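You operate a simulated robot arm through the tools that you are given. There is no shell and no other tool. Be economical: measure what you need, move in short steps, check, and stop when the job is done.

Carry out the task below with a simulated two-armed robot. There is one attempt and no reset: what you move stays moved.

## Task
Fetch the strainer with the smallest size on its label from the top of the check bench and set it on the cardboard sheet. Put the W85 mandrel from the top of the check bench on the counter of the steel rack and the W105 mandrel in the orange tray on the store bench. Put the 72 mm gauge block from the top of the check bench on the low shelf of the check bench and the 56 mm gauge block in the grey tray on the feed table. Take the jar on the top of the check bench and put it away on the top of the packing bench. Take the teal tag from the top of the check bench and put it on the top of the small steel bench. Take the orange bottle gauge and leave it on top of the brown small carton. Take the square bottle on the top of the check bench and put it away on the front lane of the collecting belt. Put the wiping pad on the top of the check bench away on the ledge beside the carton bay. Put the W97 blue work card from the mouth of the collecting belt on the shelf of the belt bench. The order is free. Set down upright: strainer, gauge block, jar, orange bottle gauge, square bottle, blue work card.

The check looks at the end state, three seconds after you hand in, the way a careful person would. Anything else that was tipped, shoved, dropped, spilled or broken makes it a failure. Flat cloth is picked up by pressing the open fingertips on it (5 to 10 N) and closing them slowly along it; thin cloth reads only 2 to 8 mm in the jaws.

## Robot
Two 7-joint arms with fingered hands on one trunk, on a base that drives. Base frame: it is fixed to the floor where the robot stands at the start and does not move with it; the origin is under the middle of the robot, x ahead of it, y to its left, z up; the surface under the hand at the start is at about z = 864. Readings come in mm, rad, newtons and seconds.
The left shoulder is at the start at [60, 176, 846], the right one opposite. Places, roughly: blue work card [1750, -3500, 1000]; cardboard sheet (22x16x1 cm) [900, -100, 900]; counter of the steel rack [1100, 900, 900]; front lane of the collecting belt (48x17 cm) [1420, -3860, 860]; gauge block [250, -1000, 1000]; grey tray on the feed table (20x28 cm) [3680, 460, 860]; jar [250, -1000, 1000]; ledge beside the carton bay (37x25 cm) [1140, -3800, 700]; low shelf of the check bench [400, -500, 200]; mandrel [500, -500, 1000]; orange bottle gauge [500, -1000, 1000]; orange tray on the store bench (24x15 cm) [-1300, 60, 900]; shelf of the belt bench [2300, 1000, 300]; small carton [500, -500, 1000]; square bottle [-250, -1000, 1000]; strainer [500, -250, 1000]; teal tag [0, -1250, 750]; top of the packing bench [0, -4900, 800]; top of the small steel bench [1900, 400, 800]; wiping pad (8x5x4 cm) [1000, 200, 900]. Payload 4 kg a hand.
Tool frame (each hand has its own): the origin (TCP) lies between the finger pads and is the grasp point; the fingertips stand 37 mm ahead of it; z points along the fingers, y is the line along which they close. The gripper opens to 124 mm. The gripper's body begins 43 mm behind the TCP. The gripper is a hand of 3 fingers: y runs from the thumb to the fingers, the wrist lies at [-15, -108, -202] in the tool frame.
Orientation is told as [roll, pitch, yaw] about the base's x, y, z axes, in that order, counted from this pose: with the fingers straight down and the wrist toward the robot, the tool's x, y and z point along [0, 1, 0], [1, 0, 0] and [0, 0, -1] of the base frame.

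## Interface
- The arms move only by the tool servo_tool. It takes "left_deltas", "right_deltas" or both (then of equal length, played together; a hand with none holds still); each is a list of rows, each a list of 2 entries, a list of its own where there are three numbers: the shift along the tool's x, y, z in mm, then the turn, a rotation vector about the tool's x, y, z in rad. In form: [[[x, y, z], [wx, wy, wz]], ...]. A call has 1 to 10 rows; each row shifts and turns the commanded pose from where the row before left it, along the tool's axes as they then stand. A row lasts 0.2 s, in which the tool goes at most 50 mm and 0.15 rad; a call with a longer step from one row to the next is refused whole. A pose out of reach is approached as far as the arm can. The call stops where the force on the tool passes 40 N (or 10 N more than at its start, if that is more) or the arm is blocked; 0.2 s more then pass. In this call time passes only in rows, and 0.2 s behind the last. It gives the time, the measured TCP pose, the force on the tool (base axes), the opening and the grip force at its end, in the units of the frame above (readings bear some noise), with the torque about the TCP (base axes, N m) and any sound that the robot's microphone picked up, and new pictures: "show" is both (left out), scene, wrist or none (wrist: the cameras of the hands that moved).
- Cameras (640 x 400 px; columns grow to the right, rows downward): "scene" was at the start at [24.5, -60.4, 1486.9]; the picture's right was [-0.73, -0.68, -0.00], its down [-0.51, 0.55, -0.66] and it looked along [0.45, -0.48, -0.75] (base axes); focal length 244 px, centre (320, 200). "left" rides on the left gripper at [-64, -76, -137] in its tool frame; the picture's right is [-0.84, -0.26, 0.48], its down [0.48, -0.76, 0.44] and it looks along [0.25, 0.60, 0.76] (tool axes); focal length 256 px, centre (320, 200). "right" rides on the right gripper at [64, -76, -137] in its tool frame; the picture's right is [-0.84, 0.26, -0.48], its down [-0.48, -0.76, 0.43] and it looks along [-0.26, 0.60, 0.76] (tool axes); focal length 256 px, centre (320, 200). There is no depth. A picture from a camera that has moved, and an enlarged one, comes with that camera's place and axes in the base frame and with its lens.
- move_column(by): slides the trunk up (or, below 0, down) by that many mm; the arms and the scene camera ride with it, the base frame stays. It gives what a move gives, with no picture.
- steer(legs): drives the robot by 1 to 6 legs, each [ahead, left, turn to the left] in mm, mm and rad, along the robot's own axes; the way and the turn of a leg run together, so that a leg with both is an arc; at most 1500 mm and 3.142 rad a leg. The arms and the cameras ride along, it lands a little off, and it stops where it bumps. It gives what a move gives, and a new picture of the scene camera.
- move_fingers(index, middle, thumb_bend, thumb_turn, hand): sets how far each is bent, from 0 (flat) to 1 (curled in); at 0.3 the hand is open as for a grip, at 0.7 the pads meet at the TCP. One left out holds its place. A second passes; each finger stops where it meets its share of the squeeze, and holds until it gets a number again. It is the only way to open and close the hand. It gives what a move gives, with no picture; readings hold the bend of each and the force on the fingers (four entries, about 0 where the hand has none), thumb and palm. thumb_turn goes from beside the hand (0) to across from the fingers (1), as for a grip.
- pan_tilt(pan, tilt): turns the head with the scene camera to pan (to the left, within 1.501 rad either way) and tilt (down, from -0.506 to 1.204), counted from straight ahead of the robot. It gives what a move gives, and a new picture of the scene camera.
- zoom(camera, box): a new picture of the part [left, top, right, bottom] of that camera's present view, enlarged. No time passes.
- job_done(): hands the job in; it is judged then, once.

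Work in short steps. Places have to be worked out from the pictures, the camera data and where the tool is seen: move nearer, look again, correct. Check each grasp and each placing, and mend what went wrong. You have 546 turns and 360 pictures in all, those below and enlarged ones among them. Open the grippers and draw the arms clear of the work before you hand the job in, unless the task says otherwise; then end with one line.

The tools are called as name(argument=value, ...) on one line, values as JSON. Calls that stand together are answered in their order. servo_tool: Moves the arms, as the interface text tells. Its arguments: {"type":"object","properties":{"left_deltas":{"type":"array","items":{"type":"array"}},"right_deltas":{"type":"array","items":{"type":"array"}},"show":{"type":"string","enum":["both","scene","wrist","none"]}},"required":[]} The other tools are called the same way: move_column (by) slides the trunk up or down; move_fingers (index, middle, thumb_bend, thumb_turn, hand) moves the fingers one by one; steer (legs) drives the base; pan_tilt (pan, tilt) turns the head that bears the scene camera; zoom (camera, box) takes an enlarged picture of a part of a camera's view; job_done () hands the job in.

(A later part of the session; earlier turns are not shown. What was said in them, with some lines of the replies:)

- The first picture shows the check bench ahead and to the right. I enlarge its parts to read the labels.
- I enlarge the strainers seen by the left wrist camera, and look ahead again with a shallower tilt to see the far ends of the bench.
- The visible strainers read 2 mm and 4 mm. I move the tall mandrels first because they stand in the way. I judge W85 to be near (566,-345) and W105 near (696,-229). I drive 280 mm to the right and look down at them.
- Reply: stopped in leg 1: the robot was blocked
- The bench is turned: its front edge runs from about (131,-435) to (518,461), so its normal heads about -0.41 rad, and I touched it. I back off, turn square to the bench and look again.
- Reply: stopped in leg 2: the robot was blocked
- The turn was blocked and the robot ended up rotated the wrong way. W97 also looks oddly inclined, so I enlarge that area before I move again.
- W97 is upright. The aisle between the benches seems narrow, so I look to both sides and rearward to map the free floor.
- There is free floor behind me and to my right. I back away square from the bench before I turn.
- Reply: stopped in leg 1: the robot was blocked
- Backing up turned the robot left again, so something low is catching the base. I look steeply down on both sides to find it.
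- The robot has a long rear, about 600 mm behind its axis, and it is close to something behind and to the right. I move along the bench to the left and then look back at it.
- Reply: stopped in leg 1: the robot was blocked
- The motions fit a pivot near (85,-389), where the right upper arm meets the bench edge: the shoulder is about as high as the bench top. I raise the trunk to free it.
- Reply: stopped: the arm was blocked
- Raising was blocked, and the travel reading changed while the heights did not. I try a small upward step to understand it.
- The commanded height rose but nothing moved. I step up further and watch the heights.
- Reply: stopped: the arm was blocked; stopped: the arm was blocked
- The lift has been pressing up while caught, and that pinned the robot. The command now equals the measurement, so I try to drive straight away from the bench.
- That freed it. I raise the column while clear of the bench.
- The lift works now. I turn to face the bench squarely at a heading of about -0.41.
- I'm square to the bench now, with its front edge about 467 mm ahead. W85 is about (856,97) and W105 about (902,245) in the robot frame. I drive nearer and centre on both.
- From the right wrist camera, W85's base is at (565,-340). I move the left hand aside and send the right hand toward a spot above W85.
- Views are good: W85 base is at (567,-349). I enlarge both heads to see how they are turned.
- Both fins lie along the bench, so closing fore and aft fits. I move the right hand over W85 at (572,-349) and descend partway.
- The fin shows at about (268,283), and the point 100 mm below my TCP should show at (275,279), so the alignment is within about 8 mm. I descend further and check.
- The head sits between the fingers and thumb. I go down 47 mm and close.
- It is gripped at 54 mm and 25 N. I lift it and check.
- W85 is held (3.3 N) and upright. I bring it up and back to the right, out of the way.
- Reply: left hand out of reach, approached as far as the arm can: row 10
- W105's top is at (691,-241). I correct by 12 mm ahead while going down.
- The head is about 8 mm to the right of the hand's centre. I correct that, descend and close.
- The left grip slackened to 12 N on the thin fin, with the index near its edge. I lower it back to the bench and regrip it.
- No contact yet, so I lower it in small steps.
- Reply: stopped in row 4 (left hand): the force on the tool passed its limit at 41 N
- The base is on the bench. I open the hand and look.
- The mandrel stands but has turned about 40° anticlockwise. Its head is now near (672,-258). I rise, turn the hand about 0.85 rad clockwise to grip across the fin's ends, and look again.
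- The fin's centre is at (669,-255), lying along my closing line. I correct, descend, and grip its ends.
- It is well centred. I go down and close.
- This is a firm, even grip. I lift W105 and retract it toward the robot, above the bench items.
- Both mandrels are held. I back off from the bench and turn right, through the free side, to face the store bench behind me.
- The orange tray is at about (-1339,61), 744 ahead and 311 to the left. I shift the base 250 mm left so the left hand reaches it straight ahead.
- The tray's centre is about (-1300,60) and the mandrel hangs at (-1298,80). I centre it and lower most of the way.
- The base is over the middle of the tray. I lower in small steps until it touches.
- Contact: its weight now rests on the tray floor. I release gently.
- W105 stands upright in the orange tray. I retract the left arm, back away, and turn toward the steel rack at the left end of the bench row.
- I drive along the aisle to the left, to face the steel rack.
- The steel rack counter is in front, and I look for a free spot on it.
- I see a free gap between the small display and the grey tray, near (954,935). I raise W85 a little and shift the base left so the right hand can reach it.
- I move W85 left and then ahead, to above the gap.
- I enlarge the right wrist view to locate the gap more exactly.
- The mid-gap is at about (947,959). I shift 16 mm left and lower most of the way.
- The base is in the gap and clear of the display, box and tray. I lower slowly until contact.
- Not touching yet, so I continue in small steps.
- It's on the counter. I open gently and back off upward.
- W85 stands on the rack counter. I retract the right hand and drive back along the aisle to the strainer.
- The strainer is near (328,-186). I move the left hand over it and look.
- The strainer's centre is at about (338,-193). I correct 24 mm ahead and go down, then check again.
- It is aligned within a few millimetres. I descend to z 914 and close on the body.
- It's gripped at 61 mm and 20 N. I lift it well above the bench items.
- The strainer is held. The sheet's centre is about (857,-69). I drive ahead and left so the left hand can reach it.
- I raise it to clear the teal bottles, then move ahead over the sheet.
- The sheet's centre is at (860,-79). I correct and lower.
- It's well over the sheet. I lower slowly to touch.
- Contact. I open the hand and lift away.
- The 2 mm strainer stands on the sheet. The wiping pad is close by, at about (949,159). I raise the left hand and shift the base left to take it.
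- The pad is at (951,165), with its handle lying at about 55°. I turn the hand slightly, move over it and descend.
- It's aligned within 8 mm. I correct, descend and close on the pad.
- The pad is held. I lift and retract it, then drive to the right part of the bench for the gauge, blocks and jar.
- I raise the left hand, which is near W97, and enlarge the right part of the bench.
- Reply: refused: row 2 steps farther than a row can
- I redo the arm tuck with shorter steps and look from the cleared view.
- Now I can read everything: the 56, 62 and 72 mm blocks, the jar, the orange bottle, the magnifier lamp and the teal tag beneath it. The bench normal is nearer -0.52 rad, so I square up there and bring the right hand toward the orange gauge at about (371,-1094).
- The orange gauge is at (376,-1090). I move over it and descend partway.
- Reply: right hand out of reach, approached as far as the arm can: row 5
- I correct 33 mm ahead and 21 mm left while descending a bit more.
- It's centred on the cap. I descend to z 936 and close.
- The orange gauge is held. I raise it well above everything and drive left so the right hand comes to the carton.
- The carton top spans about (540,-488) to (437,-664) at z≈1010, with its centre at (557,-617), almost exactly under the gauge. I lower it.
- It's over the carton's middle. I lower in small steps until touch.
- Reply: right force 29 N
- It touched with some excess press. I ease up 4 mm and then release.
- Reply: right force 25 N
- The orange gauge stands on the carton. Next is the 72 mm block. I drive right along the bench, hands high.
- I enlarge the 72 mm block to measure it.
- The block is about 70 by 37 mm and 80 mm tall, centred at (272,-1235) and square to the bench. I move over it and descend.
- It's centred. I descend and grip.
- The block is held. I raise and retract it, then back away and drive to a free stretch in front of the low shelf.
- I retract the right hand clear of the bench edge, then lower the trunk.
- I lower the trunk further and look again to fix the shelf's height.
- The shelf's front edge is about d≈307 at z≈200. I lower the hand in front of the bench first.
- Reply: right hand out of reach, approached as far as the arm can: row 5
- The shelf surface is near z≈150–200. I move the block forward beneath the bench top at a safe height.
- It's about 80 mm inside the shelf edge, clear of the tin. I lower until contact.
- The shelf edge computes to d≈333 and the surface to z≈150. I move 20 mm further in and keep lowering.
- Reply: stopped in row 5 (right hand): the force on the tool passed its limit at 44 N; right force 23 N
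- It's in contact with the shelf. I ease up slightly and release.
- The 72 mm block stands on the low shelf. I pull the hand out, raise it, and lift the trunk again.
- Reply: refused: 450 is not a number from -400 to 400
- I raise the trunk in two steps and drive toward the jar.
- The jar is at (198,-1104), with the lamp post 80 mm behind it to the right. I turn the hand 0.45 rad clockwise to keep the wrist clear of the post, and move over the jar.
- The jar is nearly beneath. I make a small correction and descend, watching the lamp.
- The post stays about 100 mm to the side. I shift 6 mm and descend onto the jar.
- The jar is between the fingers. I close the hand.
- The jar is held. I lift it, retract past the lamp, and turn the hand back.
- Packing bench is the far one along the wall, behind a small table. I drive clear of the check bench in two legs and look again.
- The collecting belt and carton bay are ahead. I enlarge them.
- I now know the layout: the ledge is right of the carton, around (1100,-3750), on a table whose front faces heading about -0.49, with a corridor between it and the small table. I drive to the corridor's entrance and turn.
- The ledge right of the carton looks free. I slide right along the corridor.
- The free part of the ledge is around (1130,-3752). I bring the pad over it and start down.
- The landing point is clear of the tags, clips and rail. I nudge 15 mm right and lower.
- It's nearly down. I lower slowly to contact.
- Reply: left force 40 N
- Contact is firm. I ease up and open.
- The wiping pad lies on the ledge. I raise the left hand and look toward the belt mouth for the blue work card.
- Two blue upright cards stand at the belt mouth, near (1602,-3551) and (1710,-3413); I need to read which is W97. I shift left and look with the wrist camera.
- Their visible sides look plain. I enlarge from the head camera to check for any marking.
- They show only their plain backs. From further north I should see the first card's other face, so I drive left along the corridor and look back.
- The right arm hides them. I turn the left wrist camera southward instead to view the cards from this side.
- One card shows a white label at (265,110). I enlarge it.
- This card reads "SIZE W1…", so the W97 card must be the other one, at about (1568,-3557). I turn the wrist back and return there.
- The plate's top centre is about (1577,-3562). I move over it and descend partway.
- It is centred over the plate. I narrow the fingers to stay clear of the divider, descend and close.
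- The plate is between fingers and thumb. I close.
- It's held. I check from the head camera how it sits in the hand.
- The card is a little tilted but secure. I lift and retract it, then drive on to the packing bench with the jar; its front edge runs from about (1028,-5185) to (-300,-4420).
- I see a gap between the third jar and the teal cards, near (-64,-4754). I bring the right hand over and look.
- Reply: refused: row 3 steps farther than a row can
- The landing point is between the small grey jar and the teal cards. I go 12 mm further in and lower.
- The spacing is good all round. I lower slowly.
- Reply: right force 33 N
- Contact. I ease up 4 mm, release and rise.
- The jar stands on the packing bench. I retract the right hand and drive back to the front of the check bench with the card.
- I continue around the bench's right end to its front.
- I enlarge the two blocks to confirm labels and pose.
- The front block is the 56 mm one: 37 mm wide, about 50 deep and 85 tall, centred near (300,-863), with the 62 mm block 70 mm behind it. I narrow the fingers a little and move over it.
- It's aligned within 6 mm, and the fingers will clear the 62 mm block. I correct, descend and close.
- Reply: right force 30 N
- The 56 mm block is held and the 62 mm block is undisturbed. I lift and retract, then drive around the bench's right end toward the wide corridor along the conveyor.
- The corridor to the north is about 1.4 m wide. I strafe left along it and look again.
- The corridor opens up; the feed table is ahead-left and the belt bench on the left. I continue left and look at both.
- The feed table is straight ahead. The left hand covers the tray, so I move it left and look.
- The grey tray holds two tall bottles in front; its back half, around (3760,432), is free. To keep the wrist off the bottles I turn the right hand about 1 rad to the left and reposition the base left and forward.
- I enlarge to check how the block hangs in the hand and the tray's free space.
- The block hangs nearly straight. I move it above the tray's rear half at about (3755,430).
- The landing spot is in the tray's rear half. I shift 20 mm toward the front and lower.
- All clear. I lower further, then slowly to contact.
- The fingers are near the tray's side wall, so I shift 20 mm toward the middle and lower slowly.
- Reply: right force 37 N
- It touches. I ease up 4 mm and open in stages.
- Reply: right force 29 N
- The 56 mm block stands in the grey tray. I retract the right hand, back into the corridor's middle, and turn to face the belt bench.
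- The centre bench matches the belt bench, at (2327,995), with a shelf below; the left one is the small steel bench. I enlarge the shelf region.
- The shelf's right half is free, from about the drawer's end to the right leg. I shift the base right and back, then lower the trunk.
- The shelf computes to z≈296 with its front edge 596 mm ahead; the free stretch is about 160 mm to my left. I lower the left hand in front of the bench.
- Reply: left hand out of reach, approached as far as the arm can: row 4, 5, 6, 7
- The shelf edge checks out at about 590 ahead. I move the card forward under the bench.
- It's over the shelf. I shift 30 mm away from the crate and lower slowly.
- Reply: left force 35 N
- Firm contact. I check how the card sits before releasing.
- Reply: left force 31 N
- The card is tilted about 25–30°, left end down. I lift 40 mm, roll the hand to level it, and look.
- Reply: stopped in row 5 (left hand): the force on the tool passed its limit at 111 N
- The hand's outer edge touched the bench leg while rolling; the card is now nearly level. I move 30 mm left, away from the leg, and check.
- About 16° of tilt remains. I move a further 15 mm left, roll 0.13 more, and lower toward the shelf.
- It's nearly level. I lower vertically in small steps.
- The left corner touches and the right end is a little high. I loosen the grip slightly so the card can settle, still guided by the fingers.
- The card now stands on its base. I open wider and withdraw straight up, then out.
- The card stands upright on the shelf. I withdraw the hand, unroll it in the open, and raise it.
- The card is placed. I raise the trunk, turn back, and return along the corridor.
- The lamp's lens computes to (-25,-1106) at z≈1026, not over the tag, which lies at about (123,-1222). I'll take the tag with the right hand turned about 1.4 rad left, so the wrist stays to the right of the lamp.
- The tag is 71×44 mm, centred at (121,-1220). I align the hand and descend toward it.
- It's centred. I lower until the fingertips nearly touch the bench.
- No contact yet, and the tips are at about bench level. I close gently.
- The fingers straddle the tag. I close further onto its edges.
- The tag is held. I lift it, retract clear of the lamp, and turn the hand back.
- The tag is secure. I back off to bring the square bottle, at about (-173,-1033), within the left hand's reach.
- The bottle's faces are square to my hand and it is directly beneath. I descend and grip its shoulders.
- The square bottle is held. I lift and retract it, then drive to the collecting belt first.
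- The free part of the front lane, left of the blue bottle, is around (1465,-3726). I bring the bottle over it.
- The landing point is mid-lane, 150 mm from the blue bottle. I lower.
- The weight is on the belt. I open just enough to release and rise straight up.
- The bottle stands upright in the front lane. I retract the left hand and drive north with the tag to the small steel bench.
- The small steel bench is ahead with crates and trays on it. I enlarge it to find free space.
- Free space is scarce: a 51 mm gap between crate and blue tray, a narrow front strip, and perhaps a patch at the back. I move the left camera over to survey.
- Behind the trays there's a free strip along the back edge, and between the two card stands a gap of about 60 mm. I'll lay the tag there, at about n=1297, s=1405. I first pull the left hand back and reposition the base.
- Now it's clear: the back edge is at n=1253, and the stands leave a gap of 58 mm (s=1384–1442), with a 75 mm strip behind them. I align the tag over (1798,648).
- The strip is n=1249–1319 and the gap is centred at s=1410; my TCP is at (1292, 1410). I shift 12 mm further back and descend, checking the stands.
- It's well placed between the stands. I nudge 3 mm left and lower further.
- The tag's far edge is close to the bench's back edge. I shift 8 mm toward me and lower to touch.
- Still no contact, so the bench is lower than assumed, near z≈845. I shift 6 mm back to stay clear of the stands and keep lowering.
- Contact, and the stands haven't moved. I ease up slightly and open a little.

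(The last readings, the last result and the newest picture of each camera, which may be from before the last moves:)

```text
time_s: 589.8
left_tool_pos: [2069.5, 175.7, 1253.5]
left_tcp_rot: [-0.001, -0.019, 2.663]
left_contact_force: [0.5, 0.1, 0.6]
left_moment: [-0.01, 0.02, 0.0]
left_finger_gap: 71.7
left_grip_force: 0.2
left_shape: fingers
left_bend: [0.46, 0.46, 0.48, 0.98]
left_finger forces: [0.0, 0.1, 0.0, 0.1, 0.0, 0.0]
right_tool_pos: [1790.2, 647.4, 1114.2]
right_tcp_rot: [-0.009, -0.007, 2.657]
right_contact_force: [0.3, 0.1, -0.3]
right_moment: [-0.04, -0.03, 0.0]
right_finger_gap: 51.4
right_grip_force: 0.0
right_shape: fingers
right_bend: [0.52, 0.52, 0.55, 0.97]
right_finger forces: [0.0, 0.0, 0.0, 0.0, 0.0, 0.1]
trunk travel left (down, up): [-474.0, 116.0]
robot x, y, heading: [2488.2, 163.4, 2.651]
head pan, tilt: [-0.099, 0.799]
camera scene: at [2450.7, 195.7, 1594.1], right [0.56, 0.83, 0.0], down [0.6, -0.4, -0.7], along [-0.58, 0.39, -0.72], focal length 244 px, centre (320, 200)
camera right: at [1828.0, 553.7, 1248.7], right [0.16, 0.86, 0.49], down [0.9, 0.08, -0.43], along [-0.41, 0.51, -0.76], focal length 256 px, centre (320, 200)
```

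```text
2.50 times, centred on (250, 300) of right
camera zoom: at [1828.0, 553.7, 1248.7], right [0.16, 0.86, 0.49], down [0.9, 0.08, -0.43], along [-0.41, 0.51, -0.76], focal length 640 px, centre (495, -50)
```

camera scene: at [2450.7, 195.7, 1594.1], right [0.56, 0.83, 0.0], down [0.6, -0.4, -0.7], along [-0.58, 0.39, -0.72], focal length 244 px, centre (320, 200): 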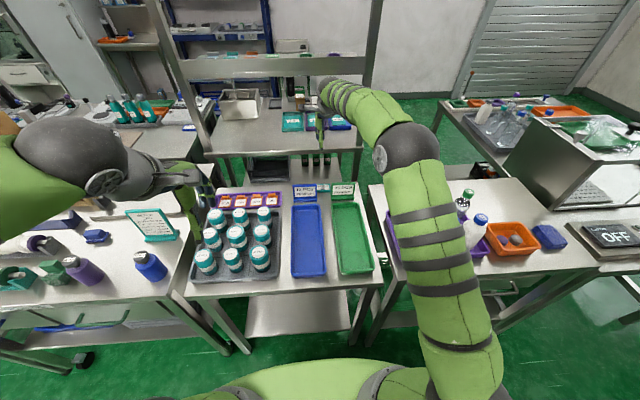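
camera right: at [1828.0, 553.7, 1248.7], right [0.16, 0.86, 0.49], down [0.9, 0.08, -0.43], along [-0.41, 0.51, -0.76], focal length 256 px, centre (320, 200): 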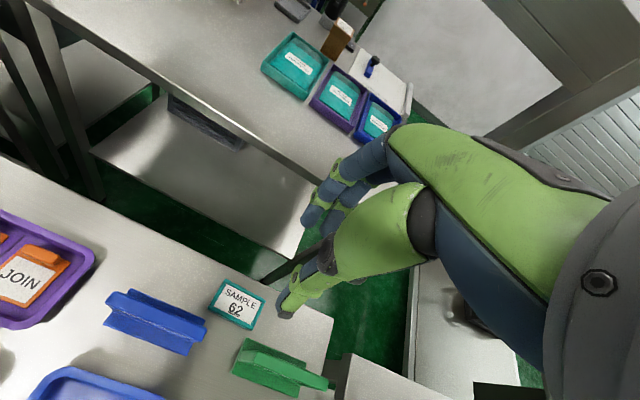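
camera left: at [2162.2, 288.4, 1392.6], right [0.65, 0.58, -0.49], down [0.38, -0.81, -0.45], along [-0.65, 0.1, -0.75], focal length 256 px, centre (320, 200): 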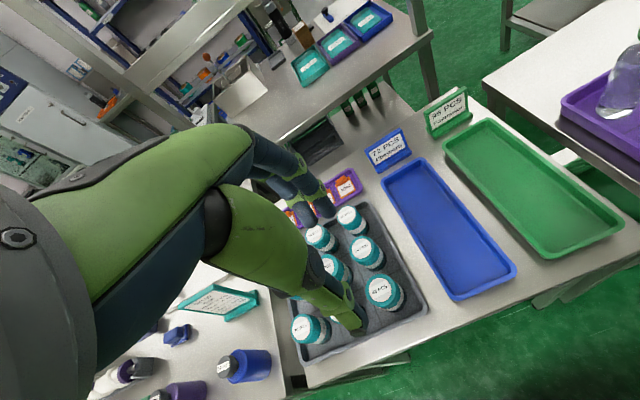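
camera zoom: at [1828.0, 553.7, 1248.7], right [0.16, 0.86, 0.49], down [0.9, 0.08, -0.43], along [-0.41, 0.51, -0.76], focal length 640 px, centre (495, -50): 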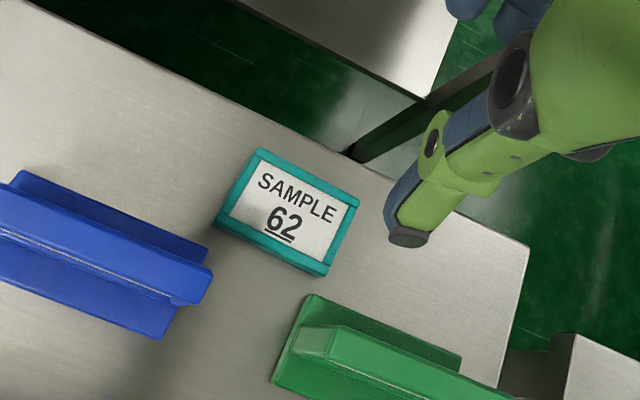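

The tag lies flat on the small steel bench and nothing else moved. I raise and retract the right arm and open both hands.

servo_tool(right_deltas=[[[0, 0, -45], [0, 0, 0]], [[0, 0, -45], [0, 0, 0]], [[0, -45, 0], [0, 0, 0]], [[0, -45, 0], [0, 0, 0]], [[0, -45, 0], [0, 0, 0]], [[0, -45, 0], [0, 0, 0]], [[0, -45, 0], [0, 0, 0]], [[0, -45, 0], [0, 0, 0]], [[0, -45, 0], [0, 0, 0]], [[0, -45, 0], [0, 0, 0]]], show="none")

steer(legs=[[-250, 0, 0]])

move_fingers(hand="right", index=0.3, middle=0.3, thumb_bend=0.3)

move_fingers(hand="left", index=0.3, middle=0.3, thumb_bend=0.3)

pan_tilt(pan=-0.5, tilt=0.7)

```text
time_s: 592.0
left_tool_pos: [2069.7, 176.1, 1253.2]
left_tcp_rot: [0.0, -0.019, 2.664]
left_contact_force: [0.1, -0.1, -0.4]
left_moment: [0.04, 0.01, 0.0]
left_finger_gap: 71.7
left_grip_force: 0.1
left_shape: fingers
left_bend: [0.46, 0.46, 0.48, 0.98]
left_finger forces: [0.0, 0.0, 0.0, 0.1, 0.0, 0.0]
right_tool_pos: [2109.8, 477.5, 1203.0]
right_tcp_rot: [-0.008, -0.008, 2.655]
right_contact_force: [0.1, 0.0, -0.3]
right_moment: [0.01, 0.02, -0.01]
right_finger_gap: 51.8
right_grip_force: 0.0
right_shape: fingers
right_bend: [0.52, 0.52, 0.55, 0.98]
right_finger forces: [0.0, 0.0, 0.0, 0.0, 0.1, 0.1]
trunk travel left (down, up): [-474.0, 116.0]
robot x, y, heading: [2490.4, 166.0, 2.65]
head pan, tilt: [-0.099, 0.799]
```

```text
time_s: 593.8
left_tool_pos: [2288.7, 58.3, 1254.0]
left_tcp_rot: [0.001, -0.019, 2.661]
left_contact_force: [0.4, -0.1, 0.2]
left_moment: [-0.04, 0.01, -0.01]
left_finger_gap: 71.6
left_grip_force: 0.1
left_shape: fingers
left_bend: [0.46, 0.46, 0.48, 0.98]
left_finger forces: [0.0, 0.0, 0.0, 0.0, 0.0, 0.0]
right_tool_pos: [2329.2, 359.6, 1204.1]
right_tcp_rot: [-0.008, -0.007, 2.653]
right_contact_force: [0.1, -1.0, -0.3]
right_moment: [0.0, 0.03, -0.02]
right_finger_gap: 51.2
right_grip_force: 0.0
right_shape: fingers
right_bend: [0.52, 0.52, 0.55, 0.97]
right_finger forces: [0.0, 0.0, 0.0, 0.0, 0.0, 0.0]
trunk travel left (down, up): [-474.0, 116.0]
robot x, y, heading: [2711.6, 48.6, 2.647]
head pan, tilt: [-0.099, 0.799]
camera scene: at [2670.1, 78.3, 1594.1], right [0.56, 0.83, 0.0], down [0.59, -0.4, -0.7], along [-0.58, 0.39, -0.72], focal length 244 px, centre (320, 200)
```

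scene: 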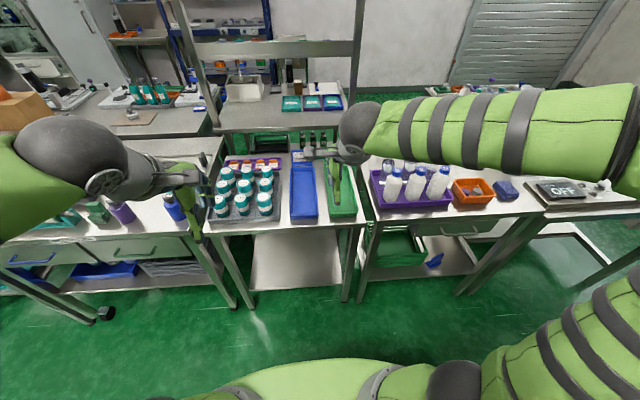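

```text
time_s: 594.8
left_tool_pos: [2287.0, 58.4, 1253.6]
left_tcp_rot: [0.0, -0.018, 2.661]
left_contact_force: [-0.3, -0.4, 0.1]
left_moment: [0.02, 0.01, -0.01]
left_finger_gap: 71.6
left_grip_force: 0.0
left_shape: fingers
left_bend: [0.46, 0.46, 0.48, 0.98]
left_finger forces: [0.1, 0.0, 0.0, 0.0, 0.1, 0.0]
right_tool_pos: [2327.6, 361.0, 1203.5]
right_tcp_rot: [-0.009, -0.006, 2.652]
right_contact_force: [0.0, -0.2, -0.2]
right_moment: [0.0, -0.03, 0.0]
right_finger_gap: 123.2
right_grip_force: 0.0
right_shape: fingers
right_bend: [0.3, 0.3, 0.3, 0.98]
right_finger forces: [0.0, 0.0, 0.0, 0.0, 0.1, 0.0]
trunk travel left (down, up): [-474.0, 116.0]
robot x, y, heading: [2710.2, 50.2, 2.652]
head pan, tilt: [-0.099, 0.799]
```

```text
time_s: 595.8
left_tool_pos: [2286.4, 59.3, 1252.6]
left_tcp_rot: [0.0, -0.019, 2.661]
left_contact_force: [-0.1, -0.5, 0.3]
left_moment: [0.01, 0.03, 0.0]
left_finger_gap: 123.2
left_grip_force: 0.1
left_shape: fingers
left_bend: [0.3, 0.3, 0.3, 0.98]
left_finger forces: [0.0, 0.0, 0.1, 0.0, 0.0, 0.1]
right_tool_pos: [2329.2, 360.6, 1202.6]
right_tcp_rot: [-0.009, -0.004, 2.654]
right_contact_force: [0.6, 0.4, 0.0]
right_moment: [-0.01, 0.02, -0.05]
right_finger_gap: 123.1
right_grip_force: 0.1
right_shape: fingers
right_bend: [0.3, 0.3, 0.3, 0.98]
right_finger forces: [0.1, 0.1, 0.1, 0.1, 0.0, 0.0]
trunk travel left (down, up): [-474.0, 116.0]
robot x, y, heading: [2705.5, 50.0, 2.65]
head pan, tilt: [-0.099, 0.799]
```

```text
time_s: 596.7
left_tool_pos: [2287.1, 59.5, 1252.9]
left_tcp_rot: [-0.001, -0.017, 2.662]
left_contact_force: [-0.3, 0.3, 0.5]
left_moment: [-0.03, -0.02, -0.02]
left_finger_gap: 123.1
left_grip_force: 0.1
left_shape: fingers
left_bend: [0.3, 0.3, 0.3, 0.98]
left_finger forces: [0.0, 0.1, 0.0, 0.0, 0.1, 0.0]
right_tool_pos: [2327.5, 361.0, 1201.1]
right_tcp_rot: [-0.008, -0.004, 2.653]
right_contact_force: [0.7, 0.4, 0.6]
right_moment: [-0.02, 0.01, 0.02]
right_finger_gap: 123.0
right_grip_force: 0.1
right_shape: fingers
right_bend: [0.3, 0.3, 0.3, 0.98]
right_finger forces: [0.0, 0.0, 0.0, 0.0, 0.0, 0.0]
trunk travel left (down, up): [-474.0, 116.0]
robot x, y, heading: [2708.6, 49.4, 2.652]
head pan, tilt: [-0.499, 0.7]
camera scene: at [2689.3, 105.0, 1602.3], right [0.84, 0.55, 0.0], down [0.35, -0.54, -0.76], along [-0.42, 0.64, -0.64], focal length 244 px, centre (320, 200)
```

scene: 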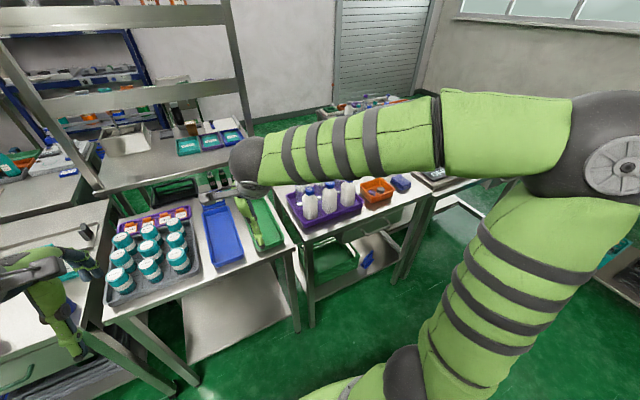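

I take a last look at the card on the shelf and at W85 on the rack counter.

zoom(camera="scene", box=[300, 200, 440, 310])

zoom(camera="scene", box=[100, 70, 280, 180])

```text
3.64 times, centred on (370, 255) of scene
camera zoom: at [2689.3, 105.0, 1602.3], right [0.84, 0.55, 0.0], down [0.35, -0.54, -0.76], along [-0.42, 0.64, -0.64], focal length 889 px, centre (138, 0)
```

zoom: 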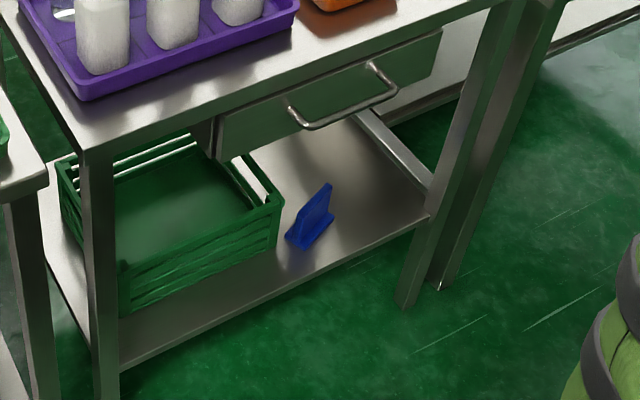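

```text
3.56 times, centred on (190, 125) of scene
camera zoom: at [2689.3, 105.0, 1602.3], right [0.84, 0.55, 0.0], down [0.35, -0.54, -0.76], along [-0.42, 0.64, -0.64], focal length 869 px, centre (782, 467)
```

zoom: 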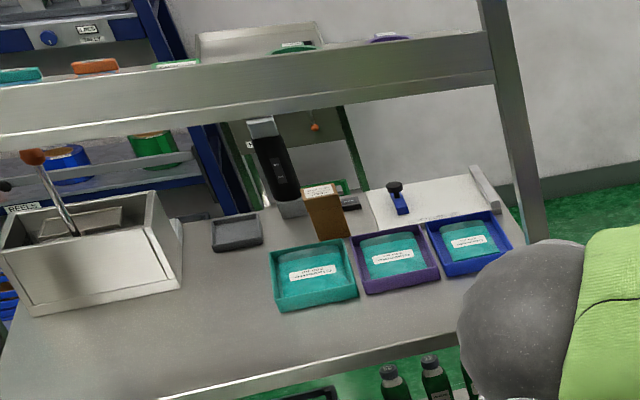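

The card stands upright on the shelf, W85 stands on the rack counter, both hands are open and the arms are clear. I hand in.

job_done()

```text
The job is handed in.
```

I moved all eleven items to their places and handed the job in. I took the W97 card by elimination: the other blue card reads "SIZE W1…", and I never saw this one's own label. I also touched the check bench (base), the belt bench leg (hand) and the 62 mm block's surroundings, but saw nothing tip or shift.
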